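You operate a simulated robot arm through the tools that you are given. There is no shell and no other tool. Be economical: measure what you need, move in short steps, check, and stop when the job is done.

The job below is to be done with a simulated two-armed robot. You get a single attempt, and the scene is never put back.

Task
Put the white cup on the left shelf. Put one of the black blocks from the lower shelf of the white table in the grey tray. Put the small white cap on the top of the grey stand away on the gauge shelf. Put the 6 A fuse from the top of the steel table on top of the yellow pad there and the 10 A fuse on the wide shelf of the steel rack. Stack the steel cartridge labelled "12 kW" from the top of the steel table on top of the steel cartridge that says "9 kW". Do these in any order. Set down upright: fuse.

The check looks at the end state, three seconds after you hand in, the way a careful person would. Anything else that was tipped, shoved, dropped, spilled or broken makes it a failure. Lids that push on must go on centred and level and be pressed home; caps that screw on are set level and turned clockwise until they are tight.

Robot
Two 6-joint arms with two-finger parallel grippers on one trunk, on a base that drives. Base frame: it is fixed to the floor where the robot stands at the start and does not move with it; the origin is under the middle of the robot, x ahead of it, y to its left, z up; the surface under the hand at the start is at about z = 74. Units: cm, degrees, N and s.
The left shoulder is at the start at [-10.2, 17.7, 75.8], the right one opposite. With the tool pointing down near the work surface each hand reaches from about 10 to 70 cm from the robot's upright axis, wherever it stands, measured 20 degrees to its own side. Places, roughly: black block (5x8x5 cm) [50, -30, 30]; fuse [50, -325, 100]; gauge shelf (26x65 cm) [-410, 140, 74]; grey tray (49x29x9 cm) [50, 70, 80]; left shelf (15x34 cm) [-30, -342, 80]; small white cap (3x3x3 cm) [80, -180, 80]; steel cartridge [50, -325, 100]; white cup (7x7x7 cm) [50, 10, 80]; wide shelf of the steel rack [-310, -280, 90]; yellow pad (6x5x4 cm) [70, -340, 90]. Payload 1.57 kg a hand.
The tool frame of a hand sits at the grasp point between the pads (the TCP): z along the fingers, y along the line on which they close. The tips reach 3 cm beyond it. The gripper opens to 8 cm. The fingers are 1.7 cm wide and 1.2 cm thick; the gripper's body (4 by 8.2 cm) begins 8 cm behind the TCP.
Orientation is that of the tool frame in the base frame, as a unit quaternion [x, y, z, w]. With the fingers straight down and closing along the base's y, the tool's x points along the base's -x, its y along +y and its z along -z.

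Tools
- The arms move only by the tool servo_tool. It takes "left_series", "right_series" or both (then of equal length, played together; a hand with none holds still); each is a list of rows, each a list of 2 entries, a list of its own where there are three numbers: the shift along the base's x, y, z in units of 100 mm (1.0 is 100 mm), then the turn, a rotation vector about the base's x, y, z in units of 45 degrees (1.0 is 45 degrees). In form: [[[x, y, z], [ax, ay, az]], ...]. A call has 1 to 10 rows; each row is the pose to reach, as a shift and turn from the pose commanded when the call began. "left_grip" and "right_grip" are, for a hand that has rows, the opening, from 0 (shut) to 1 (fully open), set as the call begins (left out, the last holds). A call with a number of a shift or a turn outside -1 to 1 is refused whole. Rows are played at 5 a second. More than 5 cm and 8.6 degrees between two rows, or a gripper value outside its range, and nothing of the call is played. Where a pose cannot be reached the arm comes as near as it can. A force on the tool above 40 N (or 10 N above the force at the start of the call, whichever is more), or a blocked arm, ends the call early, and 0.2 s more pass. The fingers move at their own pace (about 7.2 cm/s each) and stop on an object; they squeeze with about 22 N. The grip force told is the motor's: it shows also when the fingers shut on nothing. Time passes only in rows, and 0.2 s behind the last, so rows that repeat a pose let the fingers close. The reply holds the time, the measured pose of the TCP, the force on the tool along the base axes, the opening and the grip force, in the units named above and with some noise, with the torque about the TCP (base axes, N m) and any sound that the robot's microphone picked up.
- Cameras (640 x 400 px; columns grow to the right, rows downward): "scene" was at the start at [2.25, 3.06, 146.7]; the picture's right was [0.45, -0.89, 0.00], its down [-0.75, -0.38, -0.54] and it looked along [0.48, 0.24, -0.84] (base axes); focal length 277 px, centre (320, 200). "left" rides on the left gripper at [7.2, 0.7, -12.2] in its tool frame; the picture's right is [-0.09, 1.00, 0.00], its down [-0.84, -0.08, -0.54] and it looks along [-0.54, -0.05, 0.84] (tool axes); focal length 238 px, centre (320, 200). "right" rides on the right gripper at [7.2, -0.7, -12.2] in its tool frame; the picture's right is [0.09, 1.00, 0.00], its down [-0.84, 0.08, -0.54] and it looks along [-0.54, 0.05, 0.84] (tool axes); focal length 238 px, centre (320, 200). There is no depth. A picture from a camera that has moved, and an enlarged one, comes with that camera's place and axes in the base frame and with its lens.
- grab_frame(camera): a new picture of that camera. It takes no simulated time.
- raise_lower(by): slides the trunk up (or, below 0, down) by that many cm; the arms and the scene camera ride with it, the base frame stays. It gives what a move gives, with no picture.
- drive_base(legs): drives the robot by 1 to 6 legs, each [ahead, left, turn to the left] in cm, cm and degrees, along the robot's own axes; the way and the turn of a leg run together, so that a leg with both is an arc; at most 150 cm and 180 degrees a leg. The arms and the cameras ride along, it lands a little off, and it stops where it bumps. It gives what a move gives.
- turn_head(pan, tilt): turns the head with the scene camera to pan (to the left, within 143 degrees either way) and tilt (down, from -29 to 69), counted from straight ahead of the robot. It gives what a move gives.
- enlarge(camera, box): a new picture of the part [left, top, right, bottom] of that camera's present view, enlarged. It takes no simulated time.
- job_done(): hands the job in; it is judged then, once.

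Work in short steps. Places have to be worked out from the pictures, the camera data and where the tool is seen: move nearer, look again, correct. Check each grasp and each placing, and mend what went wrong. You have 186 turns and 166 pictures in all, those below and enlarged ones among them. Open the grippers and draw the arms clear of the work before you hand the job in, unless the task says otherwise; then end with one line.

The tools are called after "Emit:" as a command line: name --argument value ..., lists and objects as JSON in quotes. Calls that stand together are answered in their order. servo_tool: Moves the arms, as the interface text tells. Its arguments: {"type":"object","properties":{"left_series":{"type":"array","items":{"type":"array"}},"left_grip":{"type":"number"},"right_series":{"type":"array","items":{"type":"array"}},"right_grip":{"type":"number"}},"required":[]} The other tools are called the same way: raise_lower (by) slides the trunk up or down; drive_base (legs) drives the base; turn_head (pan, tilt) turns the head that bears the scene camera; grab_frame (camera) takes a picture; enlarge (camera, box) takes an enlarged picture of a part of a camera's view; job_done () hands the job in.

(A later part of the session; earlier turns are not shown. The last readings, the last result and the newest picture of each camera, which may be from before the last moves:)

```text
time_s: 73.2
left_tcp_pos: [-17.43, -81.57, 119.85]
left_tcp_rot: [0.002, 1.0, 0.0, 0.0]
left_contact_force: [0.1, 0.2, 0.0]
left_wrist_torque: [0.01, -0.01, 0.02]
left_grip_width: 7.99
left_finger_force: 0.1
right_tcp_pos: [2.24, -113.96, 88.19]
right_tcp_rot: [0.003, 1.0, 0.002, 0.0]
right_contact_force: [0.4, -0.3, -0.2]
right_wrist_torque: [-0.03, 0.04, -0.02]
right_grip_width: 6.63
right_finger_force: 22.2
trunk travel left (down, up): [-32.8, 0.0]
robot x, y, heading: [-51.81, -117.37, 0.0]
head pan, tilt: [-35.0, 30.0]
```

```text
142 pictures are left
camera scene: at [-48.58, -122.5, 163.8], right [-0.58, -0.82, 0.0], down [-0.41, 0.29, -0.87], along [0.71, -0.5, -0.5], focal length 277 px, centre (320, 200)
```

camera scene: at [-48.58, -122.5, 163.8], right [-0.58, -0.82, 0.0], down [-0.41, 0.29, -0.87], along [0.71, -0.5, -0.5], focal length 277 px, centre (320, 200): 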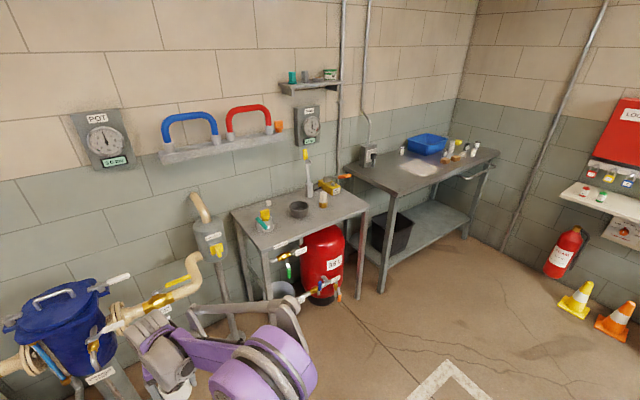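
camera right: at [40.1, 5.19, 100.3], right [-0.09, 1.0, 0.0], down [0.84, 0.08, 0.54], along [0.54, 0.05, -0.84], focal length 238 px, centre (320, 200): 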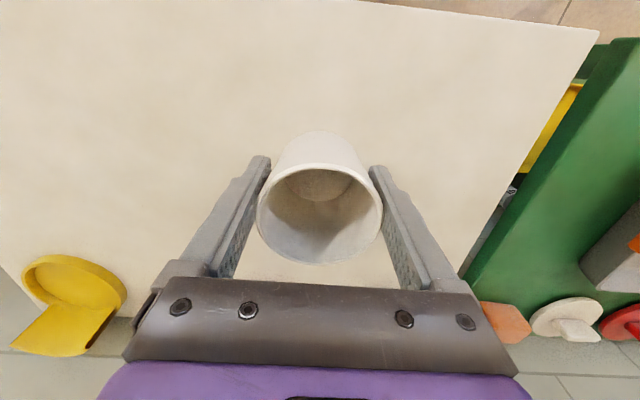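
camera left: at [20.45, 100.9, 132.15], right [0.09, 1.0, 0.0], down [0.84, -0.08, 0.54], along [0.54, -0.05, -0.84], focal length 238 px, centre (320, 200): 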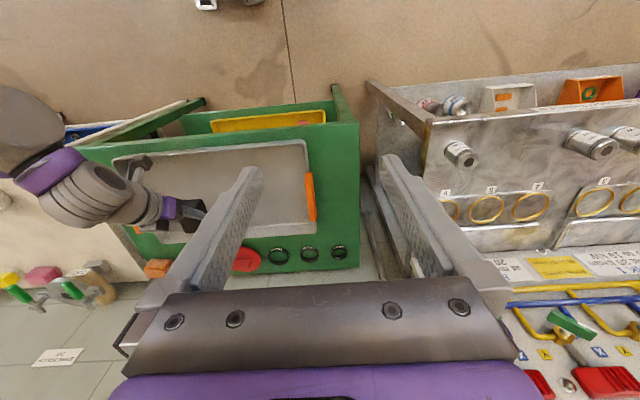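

Emit:
enlarge --camera "scene" --box '[225, 140, 375, 250]'

Emit:
enlarge --camera "scene" --box '[540, 90, 640, 260]'

Emit:
enlarge --camera "scene" --box '[345, 110, 505, 210]'

```text
3.64 times, centred on (300, 195) of scene
camera zoom: at [-48.58, -122.5, 163.8], right [-0.58, -0.82, 0.0], down [-0.41, 0.29, -0.87], along [0.71, -0.5, -0.5], focal length 1008 px, centre (393, 218)
```

zoom: 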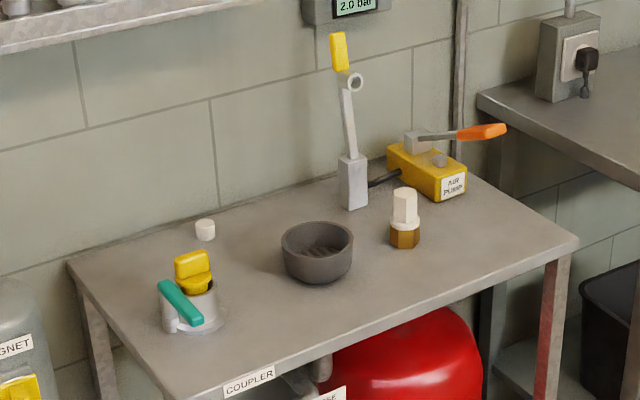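

```text
2.35 times, centred on (590, 175) of scene
camera zoom: at [-48.58, -122.5, 163.8], right [-0.58, -0.82, 0.0], down [-0.41, 0.29, -0.87], along [0.71, -0.5, -0.5], focal length 652 px, centre (-315, 259)
```

zoom: 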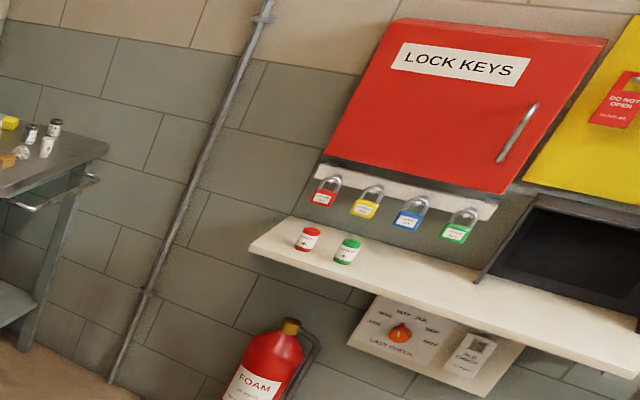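

```text
4.00 times, centred on (425, 160) of scene
camera zoom: at [-48.58, -122.5, 163.8], right [-0.58, -0.82, 0.0], down [-0.41, 0.29, -0.87], along [0.71, -0.5, -0.5], focal length 1109 px, centre (-100, 360)
```

zoom: 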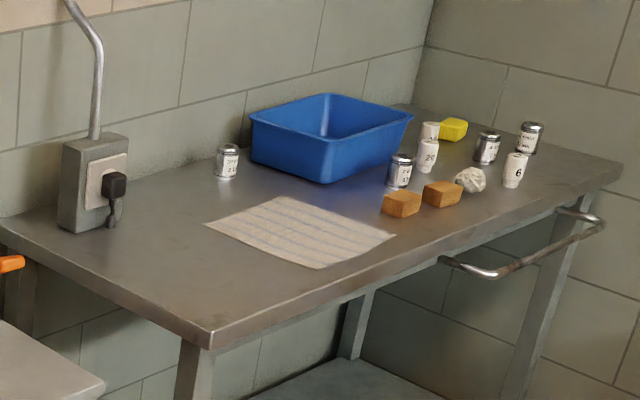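

The cap is the small white one on the stand near (90,-181). I'll deliver the cup first: drive to face the lock-key wall with the left shelf.

Emit:
drive_base --legs '[[0, -105, 0], [0, 0, -90]]'

Emit:
turn_head --pan 0 --tilt 30

Emit:
grab_frame --camera "scene"

```text
time_s: 86.3
left_tcp_pos: [-15.62, -253.5, 119.87]
left_tcp_rot: [0.702, 0.712, 0.0, 0.0]
left_contact_force: [0.5, 0.5, 0.8]
left_wrist_torque: [0.01, 0.02, 0.0]
left_grip_width: 8.01
left_finger_force: 0.1
right_tcp_pos: [-47.73, -273.81, 88.26]
right_tcp_rot: [0.702, 0.712, 0.002, 0.001]
right_contact_force: [0.3, -0.2, -0.8]
right_wrist_torque: [0.0, 0.03, 0.02]
right_grip_width: 6.54
right_finger_force: 21.9
trunk travel left (down, up): [-32.8, 0.0]
robot x, y, heading: [-52.24, -219.84, -88.8]
head pan, tilt: [-35.0, 30.0]
```

```text
time_s: 87.3
left_tcp_pos: [-15.64, -253.41, 119.92]
left_tcp_rot: [0.702, 0.712, 0.0, 0.0]
left_contact_force: [-1.2, 0.3, 0.7]
left_wrist_torque: [-0.01, 0.02, -0.01]
left_grip_width: 8.01
left_finger_force: 0.1
right_tcp_pos: [-47.63, -273.71, 88.34]
right_tcp_rot: [0.702, 0.712, 0.001, 0.001]
right_contact_force: [0.7, 0.1, 0.1]
right_wrist_torque: [0.01, -0.02, -0.02]
right_grip_width: 6.6
right_finger_force: 22.0
trunk travel left (down, up): [-32.8, 0.0]
robot x, y, heading: [-52.07, -219.84, -89.2]
head pan, tilt: [0.0, 30.0]
```

```text
138 pictures are left
camera scene: at [-52.0, -224.76, 163.8], right [-1.0, -0.01, 0.0], down [-0.01, 0.5, -0.87], along [0.01, -0.87, -0.5], focal length 277 px, centre (320, 200)
```

scene: 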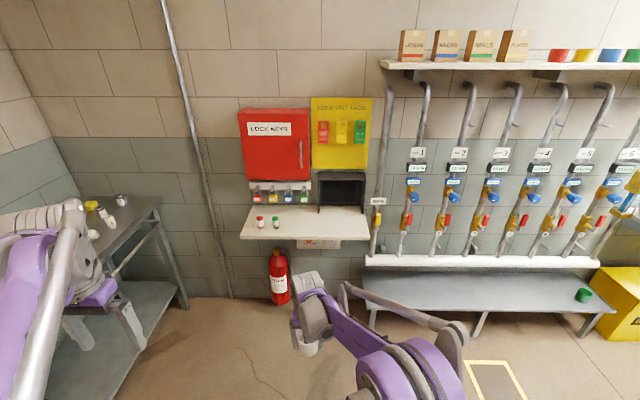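

Emit:
enlarge --camera "scene" --box '[225, 90, 385, 260]'

Emit:
enlarge --camera "scene" --box '[60, 180, 170, 260]'

```text
2.35 times, centred on (305, 175) of scene
camera zoom: at [-52.0, -224.76, 163.8], right [-1.0, -0.01, 0.0], down [-0.01, 0.5, -0.87], along [0.01, -0.87, -0.5], focal length 652 px, centre (355, 259)
```

zoom: 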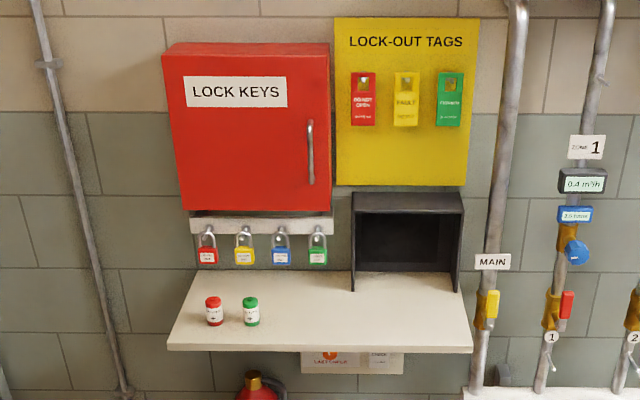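

```text
5.00 times, centred on (115, 220) of scene
camera zoom: at [-52.0, -224.76, 163.8], right [-1.0, -0.01, 0.0], down [-0.01, 0.5, -0.87], along [0.01, -0.87, -0.5], focal length 1387 px, centre (1345, 100)
```

zoom: 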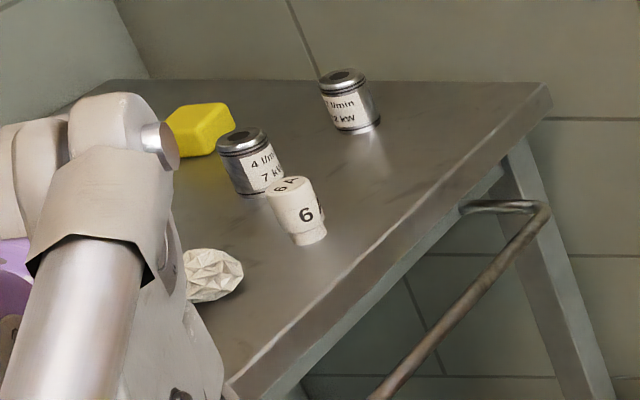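

The left shelf spans x −47…−12, y −349…−334 at z≈80, tags at x≈−20 and −28. I'll aim the cup at (−38,−339), raising a bit and driving closer.

Emit:
servo_tool --right_series '[[[0, 0, 0.3], [0, 0, 0]], [[0, 0, 0.5], [0, 0, 0]]]'

Emit:
drive_base --legs '[[45, 9, -1]]'

Emit:
turn_head --pan 0 --tilt 40

Emit:
grab_frame --camera "scene"

Emit:
grab_frame --camera "right"

Emit:
grab_frame --camera "left"

```text
time_s: 87.9
left_tcp_pos: [-15.79, -253.35, 119.94]
left_tcp_rot: [0.701, 0.713, 0.0, 0.0]
left_contact_force: [0.0, -0.3, 0.3]
left_wrist_torque: [0.0, -0.01, 0.0]
left_grip_width: 8.01
left_finger_force: 0.0
right_tcp_pos: [-47.79, -273.94, 93.24]
right_tcp_rot: [0.702, 0.712, 0.002, 0.001]
right_contact_force: [0.2, 0.2, -1.0]
right_wrist_torque: [-0.01, 0.01, 0.0]
right_grip_width: 6.59
right_finger_force: 22.1
trunk travel left (down, up): [-32.8, 0.0]
robot x, y, heading: [-51.72, -220.22, -89.4]
head pan, tilt: [0.0, 30.0]
```

```text
time_s: 90.7
left_tcp_pos: [-7.01, -299.21, 120.01]
left_tcp_rot: [0.709, 0.706, -0.001, 0.0]
left_contact_force: [0.0, -0.3, 0.5]
left_wrist_torque: [-0.01, -0.01, 0.01]
left_grip_width: 8.01
left_finger_force: 0.0
right_tcp_pos: [-39.44, -318.9, 93.3]
right_tcp_rot: [0.71, 0.705, 0.002, 0.001]
right_contact_force: [0.6, -0.1, -0.4]
right_wrist_torque: [-0.03, -0.01, -0.02]
right_grip_width: 6.57
right_finger_force: 22.3
trunk travel left (down, up): [-32.8, 0.0]
robot x, y, heading: [-42.89, -264.82, -90.1]
head pan, tilt: [0.0, 30.0]
```

```text
time_s: 91.4
left_tcp_pos: [-7.03, -299.18, 119.92]
left_tcp_rot: [0.709, 0.705, 0.0, 0.0]
left_contact_force: [0.0, 0.0, 0.0]
left_wrist_torque: [-0.02, 0.0, -0.03]
left_grip_width: 8.01
left_finger_force: 0.1
right_tcp_pos: [-39.47, -318.9, 93.13]
right_tcp_rot: [0.709, 0.705, 0.002, 0.002]
right_contact_force: [0.0, 0.2, -0.5]
right_wrist_torque: [-0.01, 0.02, 0.01]
right_grip_width: 6.57
right_finger_force: 22.0
trunk travel left (down, up): [-32.8, 0.0]
robot x, y, heading: [-43.2, -264.91, -90.1]
head pan, tilt: [0.0, 40.0]
```

```text
135 pictures are left
camera scene: at [-42.81, -269.3, 162.27], right [-1.0, 0.0, 0.0], down [0.0, 0.64, -0.77], along [0.0, -0.77, -0.64], focal length 277 px, centre (320, 200)
```

scene: 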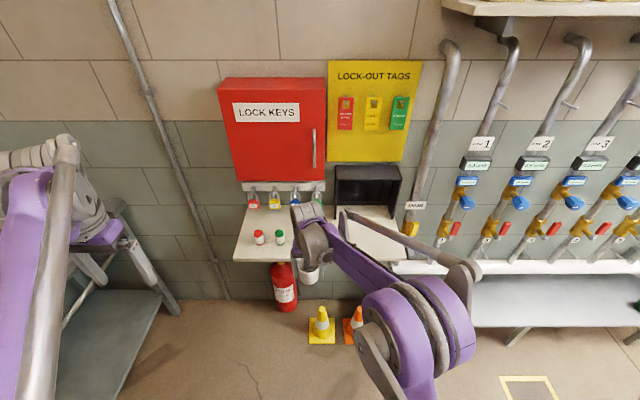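

```text
134 pictures are left
camera right: at [-40.21, -311.75, 105.21], right [1.0, 0.09, 0.0], down [0.07, -0.84, 0.54], along [0.05, -0.54, -0.84], focal length 238 px, centre (320, 200)
```

right: 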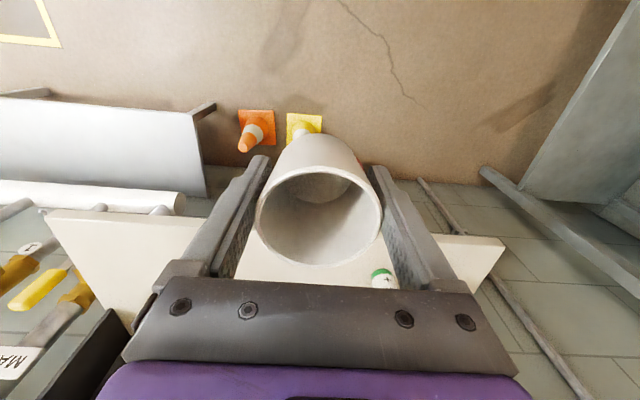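

```text
133 pictures are left
camera left: at [-6.33, -292.0, 132.16], right [1.0, -0.1, 0.0], down [-0.08, -0.84, 0.54], along [-0.05, -0.54, -0.84], focal length 238 px, centre (320, 200)
```

left: 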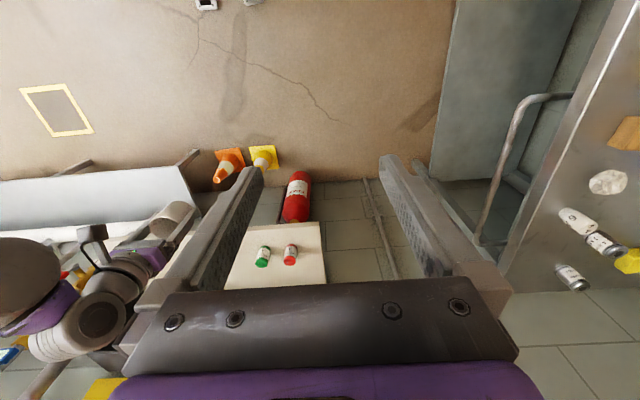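

Emit:
drive_base --legs '[[12, 0, 0]]'

Emit:
servo_tool --right_series '[[[0, -0.3, 0], [0, 0, 0]], [[0, -0.6, 0], [0, 0, 0]], [[0, -0.78, 0], [0, 0, 0]], [[0, -0.78, -0.3], [0, 0, 0]], [[0, -0.78, -0.5], [0, 0, 0]]]'

Emit:
grab_frame --camera "right"

Emit:
grab_frame --camera "scene"

```text
time_s: 92.7
left_tcp_pos: [-6.98, -310.75, 119.91]
left_tcp_rot: [0.708, 0.706, 0.0, -0.001]
left_contact_force: [0.1, 0.9, 0.0]
left_wrist_torque: [-0.03, 0.02, 0.0]
left_grip_width: 8.01
left_finger_force: 0.0
right_tcp_pos: [-39.41, -330.61, 93.21]
right_tcp_rot: [0.708, 0.706, 0.002, 0.002]
right_contact_force: [0.2, -0.3, -0.9]
right_wrist_torque: [-0.01, 0.0, 0.03]
right_grip_width: 6.59
right_finger_force: 22.4
trunk travel left (down, up): [-32.8, 0.0]
robot x, y, heading: [-42.77, -276.73, -90.2]
head pan, tilt: [0.0, 40.0]
```

```text
time_s: 93.9
left_tcp_pos: [-7.06, -311.04, 119.9]
left_tcp_rot: [0.707, 0.707, -0.001, 0.0]
left_contact_force: [0.0, -0.2, -0.1]
left_wrist_torque: [0.01, 0.03, -0.01]
left_grip_width: 7.99
left_finger_force: 0.2
right_tcp_pos: [-39.5, -338.56, 88.18]
right_tcp_rot: [0.708, 0.706, 0.002, 0.001]
right_contact_force: [-0.4, -0.6, -0.7]
right_wrist_torque: [0.03, 0.04, 0.0]
right_grip_width: 6.55
right_finger_force: 22.1
trunk travel left (down, up): [-32.8, 0.0]
robot x, y, heading: [-42.68, -277.16, -89.9]
head pan, tilt: [0.0, 40.0]
```

```text
132 pictures are left
camera right: at [-40.23, -331.37, 100.16], right [1.0, 0.09, 0.0], down [0.07, -0.84, 0.54], along [0.05, -0.54, -0.84], focal length 238 px, centre (320, 200)
```

right: 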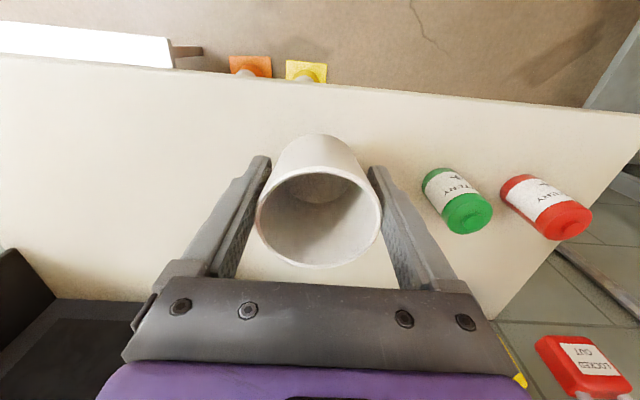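

```text
131 pictures are left
camera scene: at [-42.83, -281.13, 162.27], right [-1.0, 0.0, 0.0], down [0.0, 0.64, -0.77], along [0.0, -0.77, -0.64], focal length 277 px, centre (320, 200)
```

scene: 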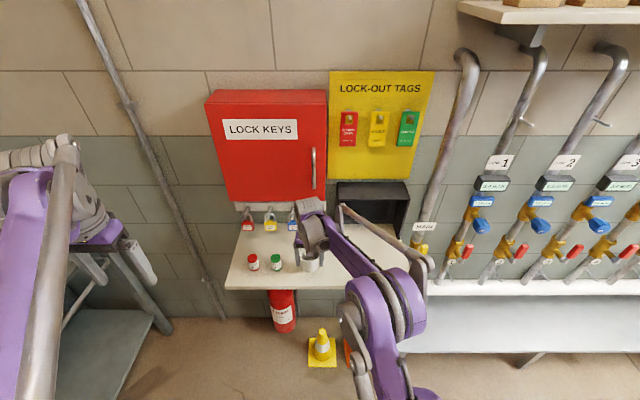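

Good clearance; go 1 cm deeper and lower gently until contact.

Emit:
servo_tool --right_series '[[[0, -0.1, -0.1], [0, 0, 0]], [[0, -0.1, -0.25], [0, 0, 0]], [[0, -0.1, -0.32], [0, 0, 0]], [[0, -0.1, -0.36], [0, 0, 0]], [[0, -0.1, -0.39], [0, 0, 0]], [[0, -0.1, -0.42], [0, 0, 0]], [[0, -0.1, -0.45], [0, 0, 0]]]'

```text
time_s: 95.5
left_tcp_pos: [-6.99, -310.83, 119.92]
left_tcp_rot: [0.707, 0.707, -0.001, 0.001]
left_contact_force: [0.0, -0.3, -0.2]
left_wrist_torque: [0.02, 0.03, -0.01]
left_grip_width: 8.0
left_finger_force: 0.1
right_tcp_pos: [-39.47, -339.52, 83.9]
right_tcp_rot: [0.708, 0.706, 0.001, 0.001]
right_contact_force: [-1.3, -1.1, 16.5]
right_wrist_torque: [-0.11, -0.1, -0.09]
right_grip_width: 6.55
right_finger_force: 21.5
trunk travel left (down, up): [-32.8, 0.0]
robot x, y, heading: [-42.96, -276.76, -89.8]
head pan, tilt: [0.0, 40.0]
```

Emit:
servo_tool --right_series '[[[0, 0, 0.015], [0, 0, 0]], [[0, 0, 0.015], [0, 0, 0]]]'

Emit:
servo_tool --right_series '[[[0, 0, 0], [0, 0, 0]], [[0, 0, 0], [0, 0, 0]], [[0, 0, 0.3], [0, 0, 0]], [[0, 0, 0.6], [0, 0, 0]], [[0, 0.05, 0.85], [0, 0, 0]]]' --right_grip 1

Emit:
grab_frame --camera "right"

```text
time_s: 96.1
left_tcp_pos: [-7.15, -310.95, 119.86]
left_tcp_rot: [0.708, 0.707, 0.0, 0.001]
left_contact_force: [0.0, -0.2, -0.7]
left_wrist_torque: [0.0, -0.02, -0.01]
left_grip_width: 8.02
left_finger_force: 0.1
right_tcp_pos: [-39.5, -339.49, 83.88]
right_tcp_rot: [0.708, 0.706, 0.002, 0.002]
right_contact_force: [-2.0, -0.9, 5.1]
right_wrist_torque: [-0.07, -0.08, -0.04]
right_grip_width: 6.55
right_finger_force: 22.5
trunk travel left (down, up): [-32.8, 0.0]
robot x, y, heading: [-42.77, -277.19, -89.6]
head pan, tilt: [0.0, 40.0]
```

```text
time_s: 97.3
left_tcp_pos: [-7.11, -310.8, 119.92]
left_tcp_rot: [0.708, 0.706, 0.0, 0.0]
left_contact_force: [-0.1, 0.0, 0.5]
left_wrist_torque: [0.0, 0.02, -0.01]
left_grip_width: 8.02
left_finger_force: 0.0
right_tcp_pos: [-39.35, -338.97, 92.39]
right_tcp_rot: [0.708, 0.706, 0.001, 0.002]
right_contact_force: [0.4, 0.0, 0.1]
right_wrist_torque: [0.02, -0.02, 0.04]
right_grip_width: 7.99
right_finger_force: 0.0
trunk travel left (down, up): [-32.8, 0.0]
robot x, y, heading: [-42.81, -276.91, -90.3]
head pan, tilt: [0.0, 40.0]
```

```text
130 pictures are left
camera right: at [-40.23, -331.75, 104.37], right [1.0, 0.09, 0.0], down [0.07, -0.84, 0.54], along [0.05, -0.54, -0.84], focal length 238 px, centre (320, 200)
```

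right: 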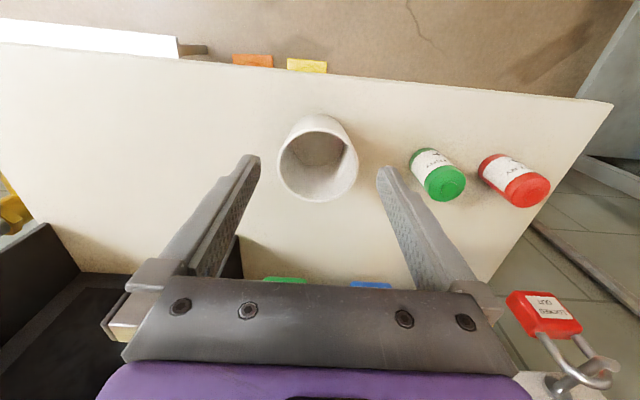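

Cup stands on the left shelf. Now back up and turn to face the steel table.

Emit:
drive_base --legs '[[-28, 0, 0], [0, 0, 90]]'

Emit:
drive_base --legs '[[-8, -60, 0]]'

Emit:
turn_head --pan 0 --tilt 35

Emit:
grab_frame --camera "scene"

Emit:
grab_frame --camera "right"

```text
time_s: 103.0
left_tcp_pos: [-8.98, -213.01, 119.86]
left_tcp_rot: [-0.002, 1.0, 0.0, 0.0]
left_contact_force: [0.3, -0.3, 0.5]
left_wrist_torque: [-0.02, 0.0, 0.01]
left_grip_width: 8.0
left_finger_force: 0.1
right_tcp_pos: [19.29, -245.2, 92.32]
right_tcp_rot: [-0.002, 1.0, 0.001, 0.0]
right_contact_force: [0.5, -0.6, 0.1]
right_wrist_torque: [-0.04, -0.02, 0.03]
right_grip_width: 8.0
right_finger_force: 0.0
trunk travel left (down, up): [-32.8, 0.0]
robot x, y, heading: [-42.8, -248.72, 0.4]
head pan, tilt: [0.0, 40.0]
```

```text
time_s: 108.8
left_tcp_pos: [-16.63, -273.0, 120.02]
left_tcp_rot: [-0.003, 1.0, -0.001, 0.001]
left_contact_force: [0.0, 0.7, 0.2]
left_wrist_torque: [-0.01, 0.03, 0.01]
left_grip_width: 8.01
left_finger_force: 0.2
right_tcp_pos: [11.57, -305.16, 92.29]
right_tcp_rot: [-0.002, 1.0, 0.003, 0.0]
right_contact_force: [0.3, 0.2, -0.3]
right_wrist_torque: [0.0, -0.07, -0.01]
right_grip_width: 8.01
right_finger_force: 0.1
trunk travel left (down, up): [-32.8, 0.0]
robot x, y, heading: [-50.68, -308.52, 0.2]
head pan, tilt: [0.0, 40.0]
```

```text
time_s: 109.4
left_tcp_pos: [-16.64, -273.0, 119.97]
left_tcp_rot: [-0.003, 1.0, 0.0, -0.001]
left_contact_force: [0.6, -0.4, -1.3]
left_wrist_torque: [-0.02, -0.04, 0.02]
left_grip_width: 8.01
left_finger_force: 0.1
right_tcp_pos: [11.55, -305.19, 92.34]
right_tcp_rot: [-0.001, 1.0, 0.003, 0.0]
right_contact_force: [0.7, 0.3, -0.2]
right_wrist_torque: [-0.01, 0.0, -0.01]
right_grip_width: 8.01
right_finger_force: 0.0
trunk travel left (down, up): [-32.8, 0.0]
robot x, y, heading: [-50.68, -309.02, 0.4]
head pan, tilt: [0.0, 35.0]
```

```text
129 pictures are left
camera scene: at [-46.07, -309.03, 163.02], right [0.01, -1.0, 0.0], down [-0.57, 0.0, -0.82], along [0.82, 0.0, -0.57], focal length 277 px, centre (320, 200)
```

scene: 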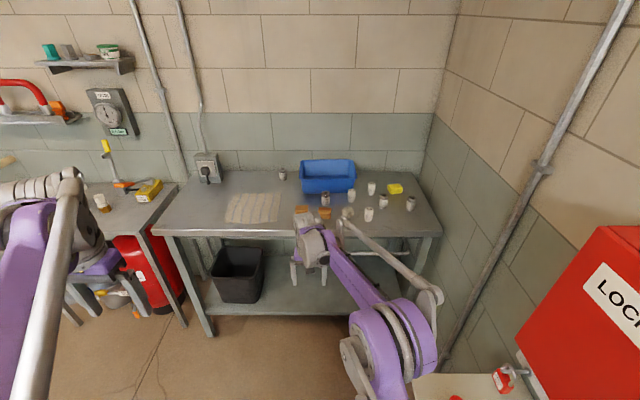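

```text
128 pictures are left
camera right: at [4.38, -305.96, 104.32], right [-0.1, 1.0, 0.0], down [0.84, 0.08, 0.54], along [0.54, 0.06, -0.84], focal length 238 px, centre (320, 200)
```

right: 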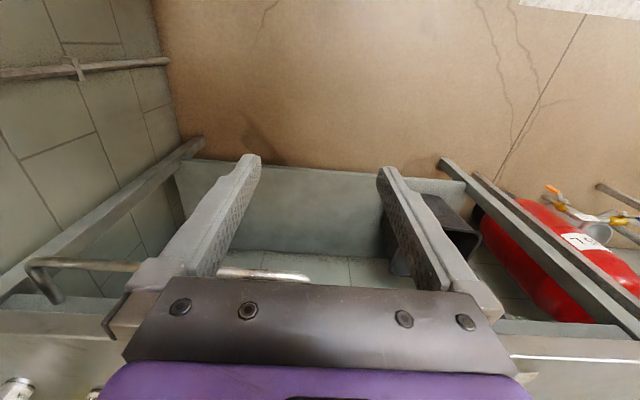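

Emit:
enlarge --camera "scene" --box '[270, 150, 440, 250]'

```text
3.76 times, centred on (355, 200) of scene
camera zoom: at [-46.07, -309.03, 163.02], right [0.01, -1.0, 0.0], down [-0.57, 0.0, -0.82], along [0.82, 0.0, -0.57], focal length 1044 px, centre (188, 200)
```

zoom: 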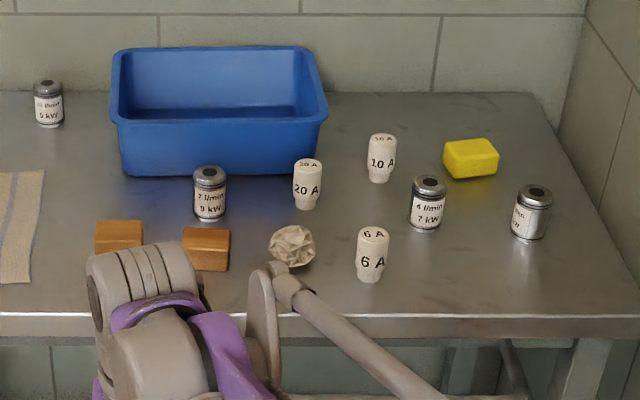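

Emit:
enlarge --camera "scene" --box '[276, 165, 336, 210]'

Emit:
enlarge --camera "scene" --box '[370, 180, 420, 220]'

```text
8.89 times, centred on (306, 188) of scene
camera zoom: at [-46.07, -309.03, 163.02], right [0.01, -1.0, 0.0], down [-0.57, 0.0, -0.82], along [0.82, 0.0, -0.57], focal length 2465 px, centre (444, 311)
```

zoom: 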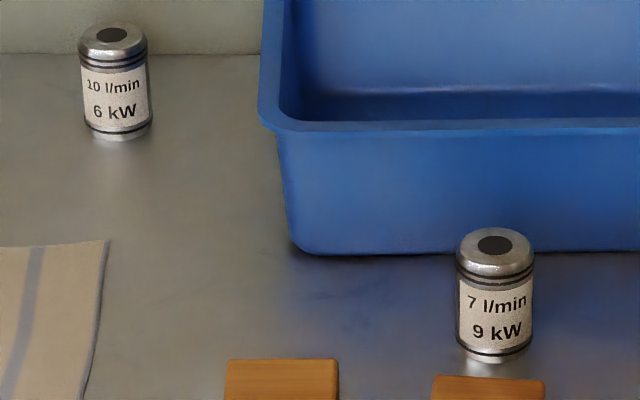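

```text
10.00 times, centred on (395, 200) of scene
camera zoom: at [-46.07, -309.03, 163.02], right [0.01, -1.0, 0.0], down [-0.57, 0.0, -0.82], along [0.82, 0.0, -0.57], focal length 2773 px, centre (-430, 200)
```

zoom: 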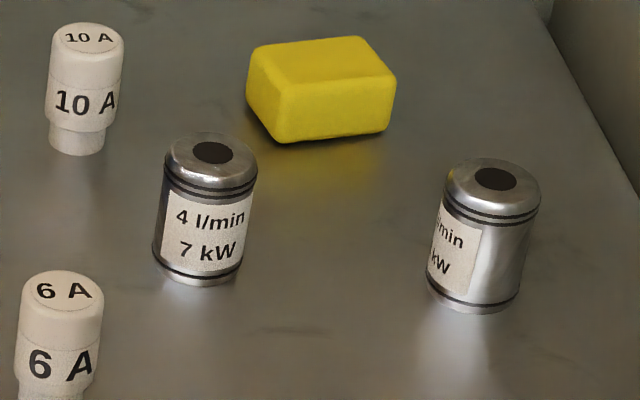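

The rightmost cartridge is "12 kW" (seen partly earlier), 9 kW is beside the blue bin. I'll raise the right hand above table level and drive closer for a hand-camera view.

Emit:
servo_tool --right_series '[[[-0.2, 0, 0.4], [0, 0, 0]], [[-0.4, 0, 0.8], [0, 0, 0]], [[-0.5, 0, 1.0], [0, 0, 0]]]'

Emit:
servo_tool --right_series '[[[-0.2, 0, 0.4], [0, 0, 0]], [[-0.4, 0, 0.8], [0, 0, 0]], [[-0.5, 0, 1.0], [0, 0, 0]]]'

Emit:
drive_base --legs '[[46, -12, 0]]'

Emit:
grab_frame --camera "right"

Emit:
grab_frame --camera "scene"

```text
time_s: 110.2
left_tcp_pos: [-16.64, -272.89, 119.9]
left_tcp_rot: [-0.003, 1.0, 0.0, 0.0]
left_contact_force: [0.2, 0.4, -0.4]
left_wrist_torque: [0.0, -0.02, -0.01]
left_grip_width: 8.02
left_finger_force: 0.2
right_tcp_pos: [6.66, -305.2, 102.27]
right_tcp_rot: [-0.001, 1.0, 0.001, -0.001]
right_contact_force: [0.5, 1.1, -0.1]
right_wrist_torque: [0.02, -0.04, 0.0]
right_grip_width: 7.99
right_finger_force: 0.0
trunk travel left (down, up): [-32.8, 0.0]
robot x, y, heading: [-50.24, -309.17, 0.2]
head pan, tilt: [0.0, 35.0]
```

```text
time_s: 111.0
left_tcp_pos: [-16.66, -273.08, 119.9]
left_tcp_rot: [-0.003, 1.0, 0.0, 0.0]
left_contact_force: [-1.0, 0.9, 0.8]
left_wrist_torque: [0.03, 0.02, 0.0]
left_grip_width: 7.99
left_finger_force: 0.1
right_tcp_pos: [1.51, -305.18, 112.53]
right_tcp_rot: [-0.001, 1.0, 0.001, -0.001]
right_contact_force: [0.8, -0.4, -0.3]
right_wrist_torque: [-0.04, -0.03, -0.02]
right_grip_width: 7.99
right_finger_force: 0.1
trunk travel left (down, up): [-32.8, 0.0]
robot x, y, heading: [-50.22, -309.11, 0.1]
head pan, tilt: [0.0, 35.0]
```

```text
time_s: 113.9
left_tcp_pos: [28.02, -278.09, 119.39]
left_tcp_rot: [-0.001, 1.0, -0.011, 0.005]
left_contact_force: [-0.2, 0.3, 0.1]
left_wrist_torque: [0.02, 0.0, 0.01]
left_grip_width: 7.98
left_finger_force: 0.0
right_tcp_pos: [46.32, -310.61, 112.81]
right_tcp_rot: [0.0, 1.0, -0.009, 0.005]
right_contact_force: [-0.4, -0.5, -0.4]
right_wrist_torque: [0.01, 0.0, 0.01]
right_grip_width: 7.99
right_finger_force: 0.1
trunk travel left (down, up): [-32.8, 0.0]
robot x, y, heading: [-4.73, -316.91, 0.1]
head pan, tilt: [0.0, 35.0]
```

```text
124 pictures are left
camera right: at [38.84, -310.97, 124.75], right [-0.09, 1.0, -0.02], down [0.83, 0.09, 0.55], along [0.55, 0.03, -0.84], focal length 238 px, centre (320, 200)
```

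right: 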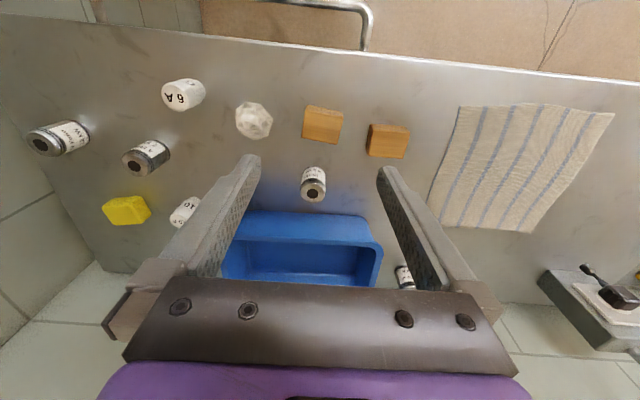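

```text
123 pictures are left
camera scene: at [-2.08, -313.03, 163.01], right [0.0, -1.0, 0.02], down [-0.56, -0.02, -0.83], along [0.83, -0.01, -0.56], focal length 277 px, centre (320, 200)
```

scene: 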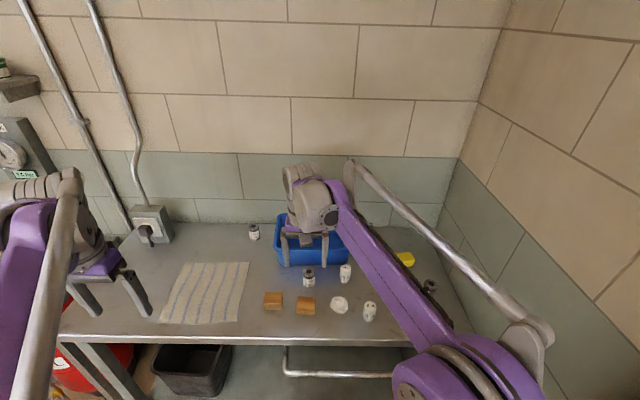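

Readings suggest the base is tilted slightly; check again with a still step.

Emit:
servo_tool --right_series '[[[0, 0, 0], [0, 0, 0]], [[0, 0, 0], [0, 0, 0]], [[0, 0, 0], [0, 0, 0]]]'

Emit:
turn_head --pan -90 --tilt 60

Emit:
grab_frame --camera "scene"

```text
time_s: 114.9
left_tcp_pos: [28.43, -278.62, 119.61]
left_tcp_rot: [0.002, 1.0, -0.008, 0.003]
left_contact_force: [0.0, -0.5, -0.1]
left_wrist_torque: [0.01, -0.02, 0.02]
left_grip_width: 7.99
left_finger_force: 0.0
right_tcp_pos: [46.49, -311.04, 112.64]
right_tcp_rot: [0.003, 1.0, -0.006, 0.003]
right_contact_force: [-0.8, 0.4, -0.1]
right_wrist_torque: [-0.01, 0.03, -0.02]
right_grip_width: 8.0
right_finger_force: 0.0
trunk travel left (down, up): [-32.8, 0.0]
robot x, y, heading: [-4.77, -316.23, -0.3]
head pan, tilt: [0.0, 35.0]
stopped in row 3 (right hand): the arm was blocked; the commanded pose is now the measured one
```

```text
time_s: 116.5
left_tcp_pos: [28.29, -278.38, 119.31]
left_tcp_rot: [0.0, 1.0, -0.01, 0.004]
left_contact_force: [0.5, 0.3, -0.5]
left_wrist_torque: [-0.03, 0.0, 0.03]
left_grip_width: 8.01
left_finger_force: 0.0
right_tcp_pos: [46.49, -310.74, 112.6]
right_tcp_rot: [0.001, 1.0, -0.008, 0.004]
right_contact_force: [-0.3, 1.2, -0.1]
right_wrist_torque: [0.01, 0.03, 0.03]
right_grip_width: 7.96
right_finger_force: 0.0
trunk travel left (down, up): [-32.8, 0.0]
robot x, y, heading: [-4.67, -316.52, 0.1]
head pan, tilt: [-90.0, 60.0]
```

```text
122 pictures are left
camera scene: at [-10.42, -320.01, 159.63], right [-1.0, 0.0, -0.01], down [0.0, 0.86, -0.52], along [0.01, -0.52, -0.86], focal length 277 px, centre (320, 200)
```

scene: 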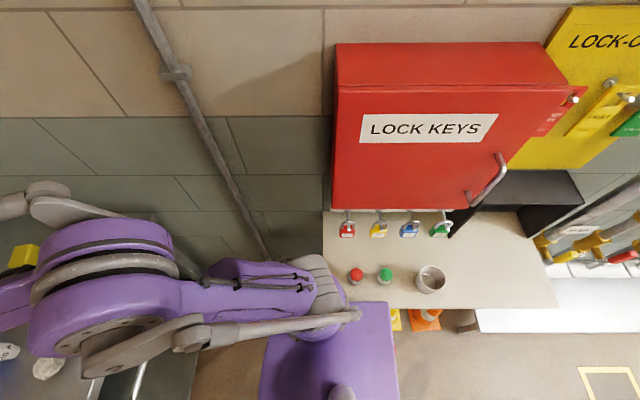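

The robot's right side is pressing at the shelf's front; move left away from it.

Emit:
drive_base --legs '[[0, 9, 0]]'

Emit:
grab_frame --camera "scene"

```text
time_s: 117.2
left_tcp_pos: [28.71, -278.82, 119.66]
left_tcp_rot: [0.003, 1.0, -0.006, 0.003]
left_contact_force: [-0.2, -0.3, 1.2]
left_wrist_torque: [0.0, 0.0, 0.02]
left_grip_width: 8.01
left_finger_force: 0.0
right_tcp_pos: [46.76, -311.2, 112.69]
right_tcp_rot: [0.003, 1.0, -0.004, 0.003]
right_contact_force: [0.4, -0.3, -0.1]
right_wrist_torque: [0.04, 0.01, -0.02]
right_grip_width: 7.99
right_finger_force: 0.0
trunk travel left (down, up): [-32.8, 0.0]
robot x, y, heading: [-4.75, -315.84, -0.4]
head pan, tilt: [-90.0, 60.0]
stopped in leg 1: the robot was blocked; the commanded pose is now the measured one
```

```text
121 pictures are left
camera scene: at [-10.17, -320.65, 159.69], right [-1.0, 0.01, 0.0], down [0.01, 0.86, -0.51], along [0.0, -0.51, -0.86], focal length 277 px, centre (320, 200)
```

scene: 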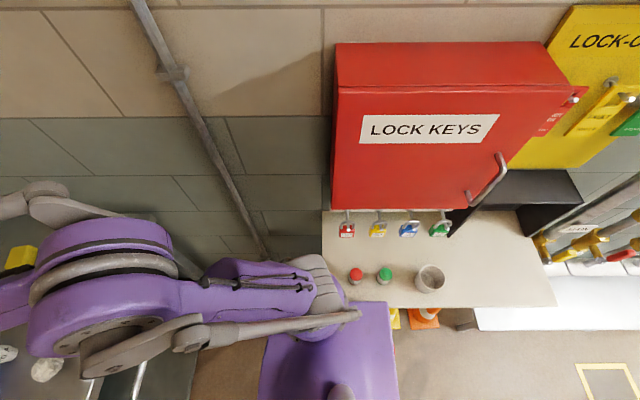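

Emit:
turn_head --pan -140 --tilt 60

Emit:
grab_frame --camera "scene"

Emit:
turn_head --pan -20 --tilt 69

Emit:
grab_frame --camera "scene"

```text
time_s: 118.3
left_tcp_pos: [28.56, -278.6, 119.32]
left_tcp_rot: [0.002, 1.0, -0.008, 0.003]
left_contact_force: [-0.5, 0.4, 0.4]
left_wrist_torque: [0.01, 0.01, 0.0]
left_grip_width: 8.0
left_finger_force: 0.0
right_tcp_pos: [46.68, -310.94, 112.56]
right_tcp_rot: [0.002, 1.0, -0.006, 0.002]
right_contact_force: [-0.5, -0.3, 0.4]
right_wrist_torque: [-0.02, -0.03, 0.02]
right_grip_width: 7.99
right_finger_force: 0.0
trunk travel left (down, up): [-32.8, 0.0]
robot x, y, heading: [-5.03, -316.29, 0.1]
head pan, tilt: [-140.0, 60.0]
```

```text
120 pictures are left
camera scene: at [-15.21, -318.0, 159.58], right [-0.64, 0.77, -0.02], down [0.67, 0.55, -0.51], along [-0.38, -0.33, -0.86], focal length 277 px, centre (320, 200)
```

scene: 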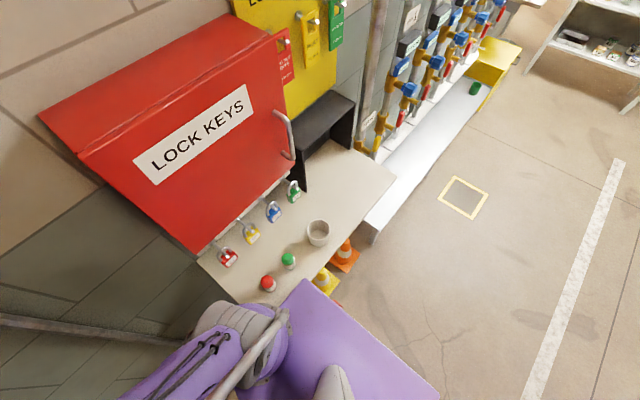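

```text
time_s: 120.3
left_tcp_pos: [28.52, -278.53, 119.45]
left_tcp_rot: [0.002, 1.0, -0.008, 0.003]
left_contact_force: [0.3, 0.7, -0.8]
left_wrist_torque: [0.03, -0.01, -0.02]
left_grip_width: 7.98
left_finger_force: 0.0
right_tcp_pos: [46.71, -310.87, 112.49]
right_tcp_rot: [0.001, 1.0, -0.006, 0.002]
right_contact_force: [0.4, -0.2, -0.1]
right_wrist_torque: [0.0, 0.02, 0.02]
right_grip_width: 8.0
right_finger_force: 0.1
trunk travel left (down, up): [-32.8, 0.0]
robot x, y, heading: [-4.81, -316.37, -0.2]
head pan, tilt: [-20.0, 68.8]
```

```text
119 pictures are left
camera scene: at [-4.83, -315.66, 158.65], right [-0.34, -0.94, 0.01], down [-0.87, 0.32, -0.37], along [0.34, -0.14, -0.93], focal length 277 px, centre (320, 200)
```

scene: 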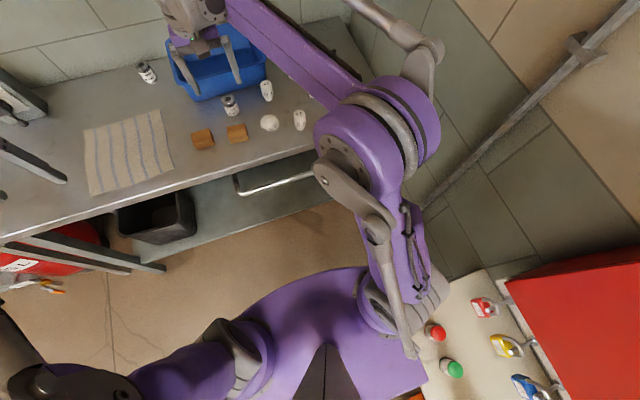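

No objects are displaced; contact is probably the shoulder near the lock box. Retry a small leftward drive.

Emit:
drive_base --legs '[[0, 6, 0]]'

```text
time_s: 121.5
left_tcp_pos: [29.18, -274.51, 119.9]
left_tcp_rot: [0.001, 1.0, 0.001, 0.0]
left_contact_force: [-0.7, 0.1, -0.8]
left_wrist_torque: [0.02, -0.04, -0.01]
left_grip_width: 8.01
left_finger_force: 0.0
right_tcp_pos: [47.3, -306.69, 112.33]
right_tcp_rot: [0.002, 1.0, 0.002, 0.0]
right_contact_force: [0.4, 0.8, -0.4]
right_wrist_torque: [-0.04, -0.03, -0.02]
right_grip_width: 7.99
right_finger_force: 0.0
trunk travel left (down, up): [-32.8, 0.0]
robot x, y, heading: [-4.67, -310.09, -0.0]
head pan, tilt: [-20.0, 68.8]
```

Free now. Check the shelf and locks for disturbance.

Emit:
turn_head --pan -110 --tilt 50

Emit:
grab_frame --camera "scene"

```text
time_s: 123.2
left_tcp_pos: [29.23, -274.5, 119.99]
left_tcp_rot: [0.001, 1.0, 0.001, 0.0]
left_contact_force: [-1.0, 0.2, 0.7]
left_wrist_torque: [-0.01, 0.04, -0.02]
left_grip_width: 8.0
left_finger_force: 0.2
right_tcp_pos: [47.27, -306.74, 112.42]
right_tcp_rot: [0.002, 1.0, 0.003, 0.0]
right_contact_force: [0.2, 0.1, -0.5]
right_wrist_torque: [-0.01, -0.03, 0.0]
right_grip_width: 7.99
right_finger_force: 0.1
trunk travel left (down, up): [-32.8, 0.0]
robot x, y, heading: [-4.9, -310.32, -0.1]
head pan, tilt: [-110.0, 50.0]
```

```text
118 pictures are left
camera scene: at [-11.94, -317.54, 160.85], right [-0.94, 0.34, 0.0], down [0.26, 0.72, -0.64], along [-0.22, -0.6, -0.77], focal length 277 px, centre (320, 200)
```

scene: 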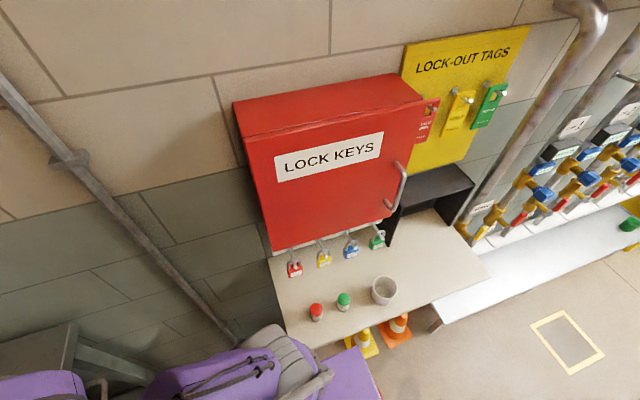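

Emit:
grab_frame --camera "right"

Emit:
turn_head --pan -10 --tilt 45

Emit:
grab_frame --camera "scene"

```text
117 pictures are left
camera right: at [40.01, -307.48, 124.38], right [-0.09, 1.0, 0.0], down [0.84, 0.07, 0.54], along [0.54, 0.05, -0.84], focal length 238 px, centre (320, 200)
```

right: 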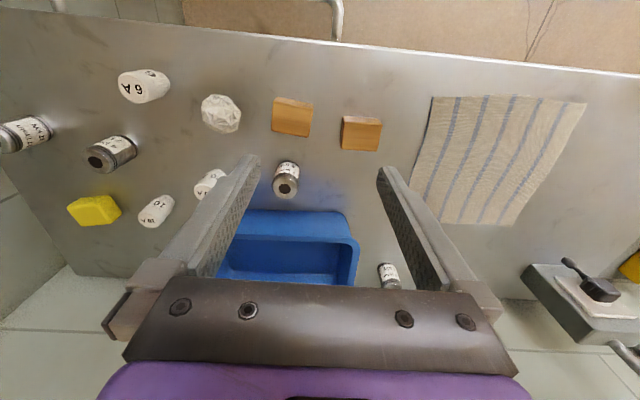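

```text
time_s: 125.0
left_tcp_pos: [29.33, -274.48, 119.86]
left_tcp_rot: [0.001, 1.0, 0.0, 0.0]
left_contact_force: [0.6, -0.1, 0.6]
left_wrist_torque: [-0.01, -0.03, 0.04]
left_grip_width: 7.98
left_finger_force: 0.0
right_tcp_pos: [47.32, -306.89, 112.34]
right_tcp_rot: [0.001, 1.0, 0.003, 0.0]
right_contact_force: [0.6, -0.1, -0.1]
right_wrist_torque: [0.0, -0.01, 0.0]
right_grip_width: 8.01
right_finger_force: 0.2
trunk travel left (down, up): [-32.8, 0.0]
robot x, y, heading: [-4.39, -310.35, 0.1]
head pan, tilt: [-10.0, 45.0]
```

```text
116 pictures are left
camera scene: at [-1.29, -311.74, 161.54], right [-0.18, -0.98, 0.0], down [-0.7, 0.12, -0.71], along [0.7, -0.12, -0.71], focal length 277 px, centre (320, 200)
```

scene: 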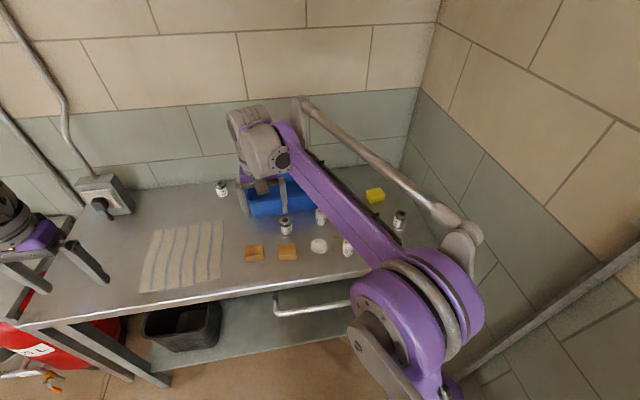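

9 kW top at about (55.4,−310.5,98.2), table z≈92; 12 kW near (52,−342), pad near (64,−340), 6 A (45,−327), 10 A (62,−330). I'll turn the right hand −90° about vertical so it closes along x, away from the wall.

Emit:
servo_tool --right_series '[[[0, 0, 0], [0, 0, -0.17]], [[0, 0, 0], [0, 0, -0.34]], [[0, 0, 0], [0, 0, -0.51]], [[0, 0, 0], [0, 0, -0.68]], [[0, 0, 0], [0, 0, -0.85]], [[0, 0, 0], [0, 0, -1.0]]]'

Emit:
servo_tool --right_series '[[[0, 0, 0], [0, 0, -0.17]], [[0, 0, 0], [0, 0, -0.34]], [[0, 0, 0], [0, 0, -0.51]], [[0, 0, 0], [0, 0, -0.68]], [[0, 0, 0], [0, 0, -0.85]], [[0, 0, 0], [0, 0, -1.0]], [[0, 0, 0], [0, 0, -1.0]]]'

Emit:
servo_tool --right_series '[[[0.1, -0.4, 0], [0, 0, 0]], [[0.2, -0.8, 0], [0, 0, 0]], [[0.2, -1, 0], [0, 0, 0]], [[0.2, -1, 0], [0, 0, 0]]]'

Emit:
grab_frame --camera "right"

```text
time_s: 126.4
left_tcp_pos: [29.34, -274.54, 119.91]
left_tcp_rot: [0.002, 1.0, 0.0, 0.0]
left_contact_force: [-0.3, -0.4, 0.2]
left_wrist_torque: [-0.01, -0.01, 0.01]
left_grip_width: 7.99
left_finger_force: 0.1
right_tcp_pos: [47.23, -306.71, 112.31]
right_tcp_rot: [0.385, 0.923, 0.002, 0.001]
right_contact_force: [-0.1, -0.5, 0.2]
right_wrist_torque: [0.02, -0.01, 0.0]
right_grip_width: 8.0
right_finger_force: 0.0
trunk travel left (down, up): [-32.8, 0.0]
robot x, y, heading: [-5.02, -310.56, 0.1]
head pan, tilt: [-10.0, 45.0]
```

```text
time_s: 128.0
left_tcp_pos: [29.2, -274.54, 119.87]
left_tcp_rot: [0.001, 1.0, 0.0, -0.001]
left_contact_force: [0.6, 0.4, 0.0]
left_wrist_torque: [0.02, 0.0, -0.02]
left_grip_width: 8.0
left_finger_force: 0.1
right_tcp_pos: [47.28, -306.78, 112.48]
right_tcp_rot: [0.709, 0.706, 0.002, 0.002]
right_contact_force: [0.5, 0.3, 0.0]
right_wrist_torque: [0.01, 0.0, -0.01]
right_grip_width: 7.99
right_finger_force: 0.0
trunk travel left (down, up): [-32.8, 0.0]
robot x, y, heading: [-4.85, -310.37, -0.1]
head pan, tilt: [-10.0, 45.0]
```

```text
time_s: 129.0
left_tcp_pos: [29.11, -274.5, 119.86]
left_tcp_rot: [0.001, 1.0, 0.001, 0.0]
left_contact_force: [0.8, -0.3, 0.3]
left_wrist_torque: [0.0, -0.04, 0.01]
left_grip_width: 8.01
left_finger_force: 0.0
right_tcp_pos: [49.22, -316.91, 112.4]
right_tcp_rot: [0.709, 0.706, 0.002, 0.001]
right_contact_force: [-0.4, 0.1, 0.2]
right_wrist_torque: [-0.02, 0.04, 0.03]
right_grip_width: 8.0
right_finger_force: 0.1
trunk travel left (down, up): [-32.8, 0.0]
robot x, y, heading: [-4.9, -310.46, 0.1]
head pan, tilt: [-10.0, 45.0]
```

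```text
115 pictures are left
camera right: at [48.49, -309.74, 124.36], right [1.0, 0.09, 0.0], down [0.07, -0.84, 0.54], along [0.05, -0.54, -0.84], focal length 238 px, centre (320, 200)
```

right: 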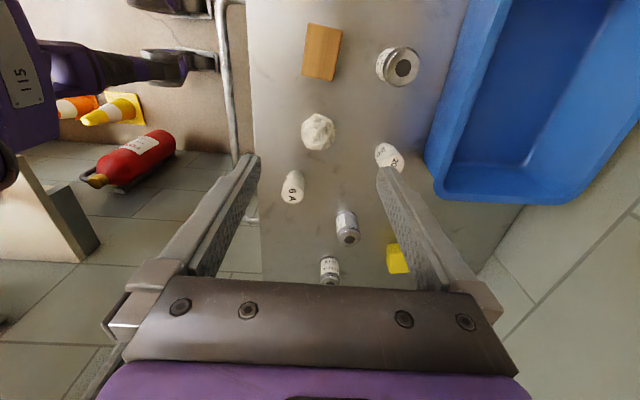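

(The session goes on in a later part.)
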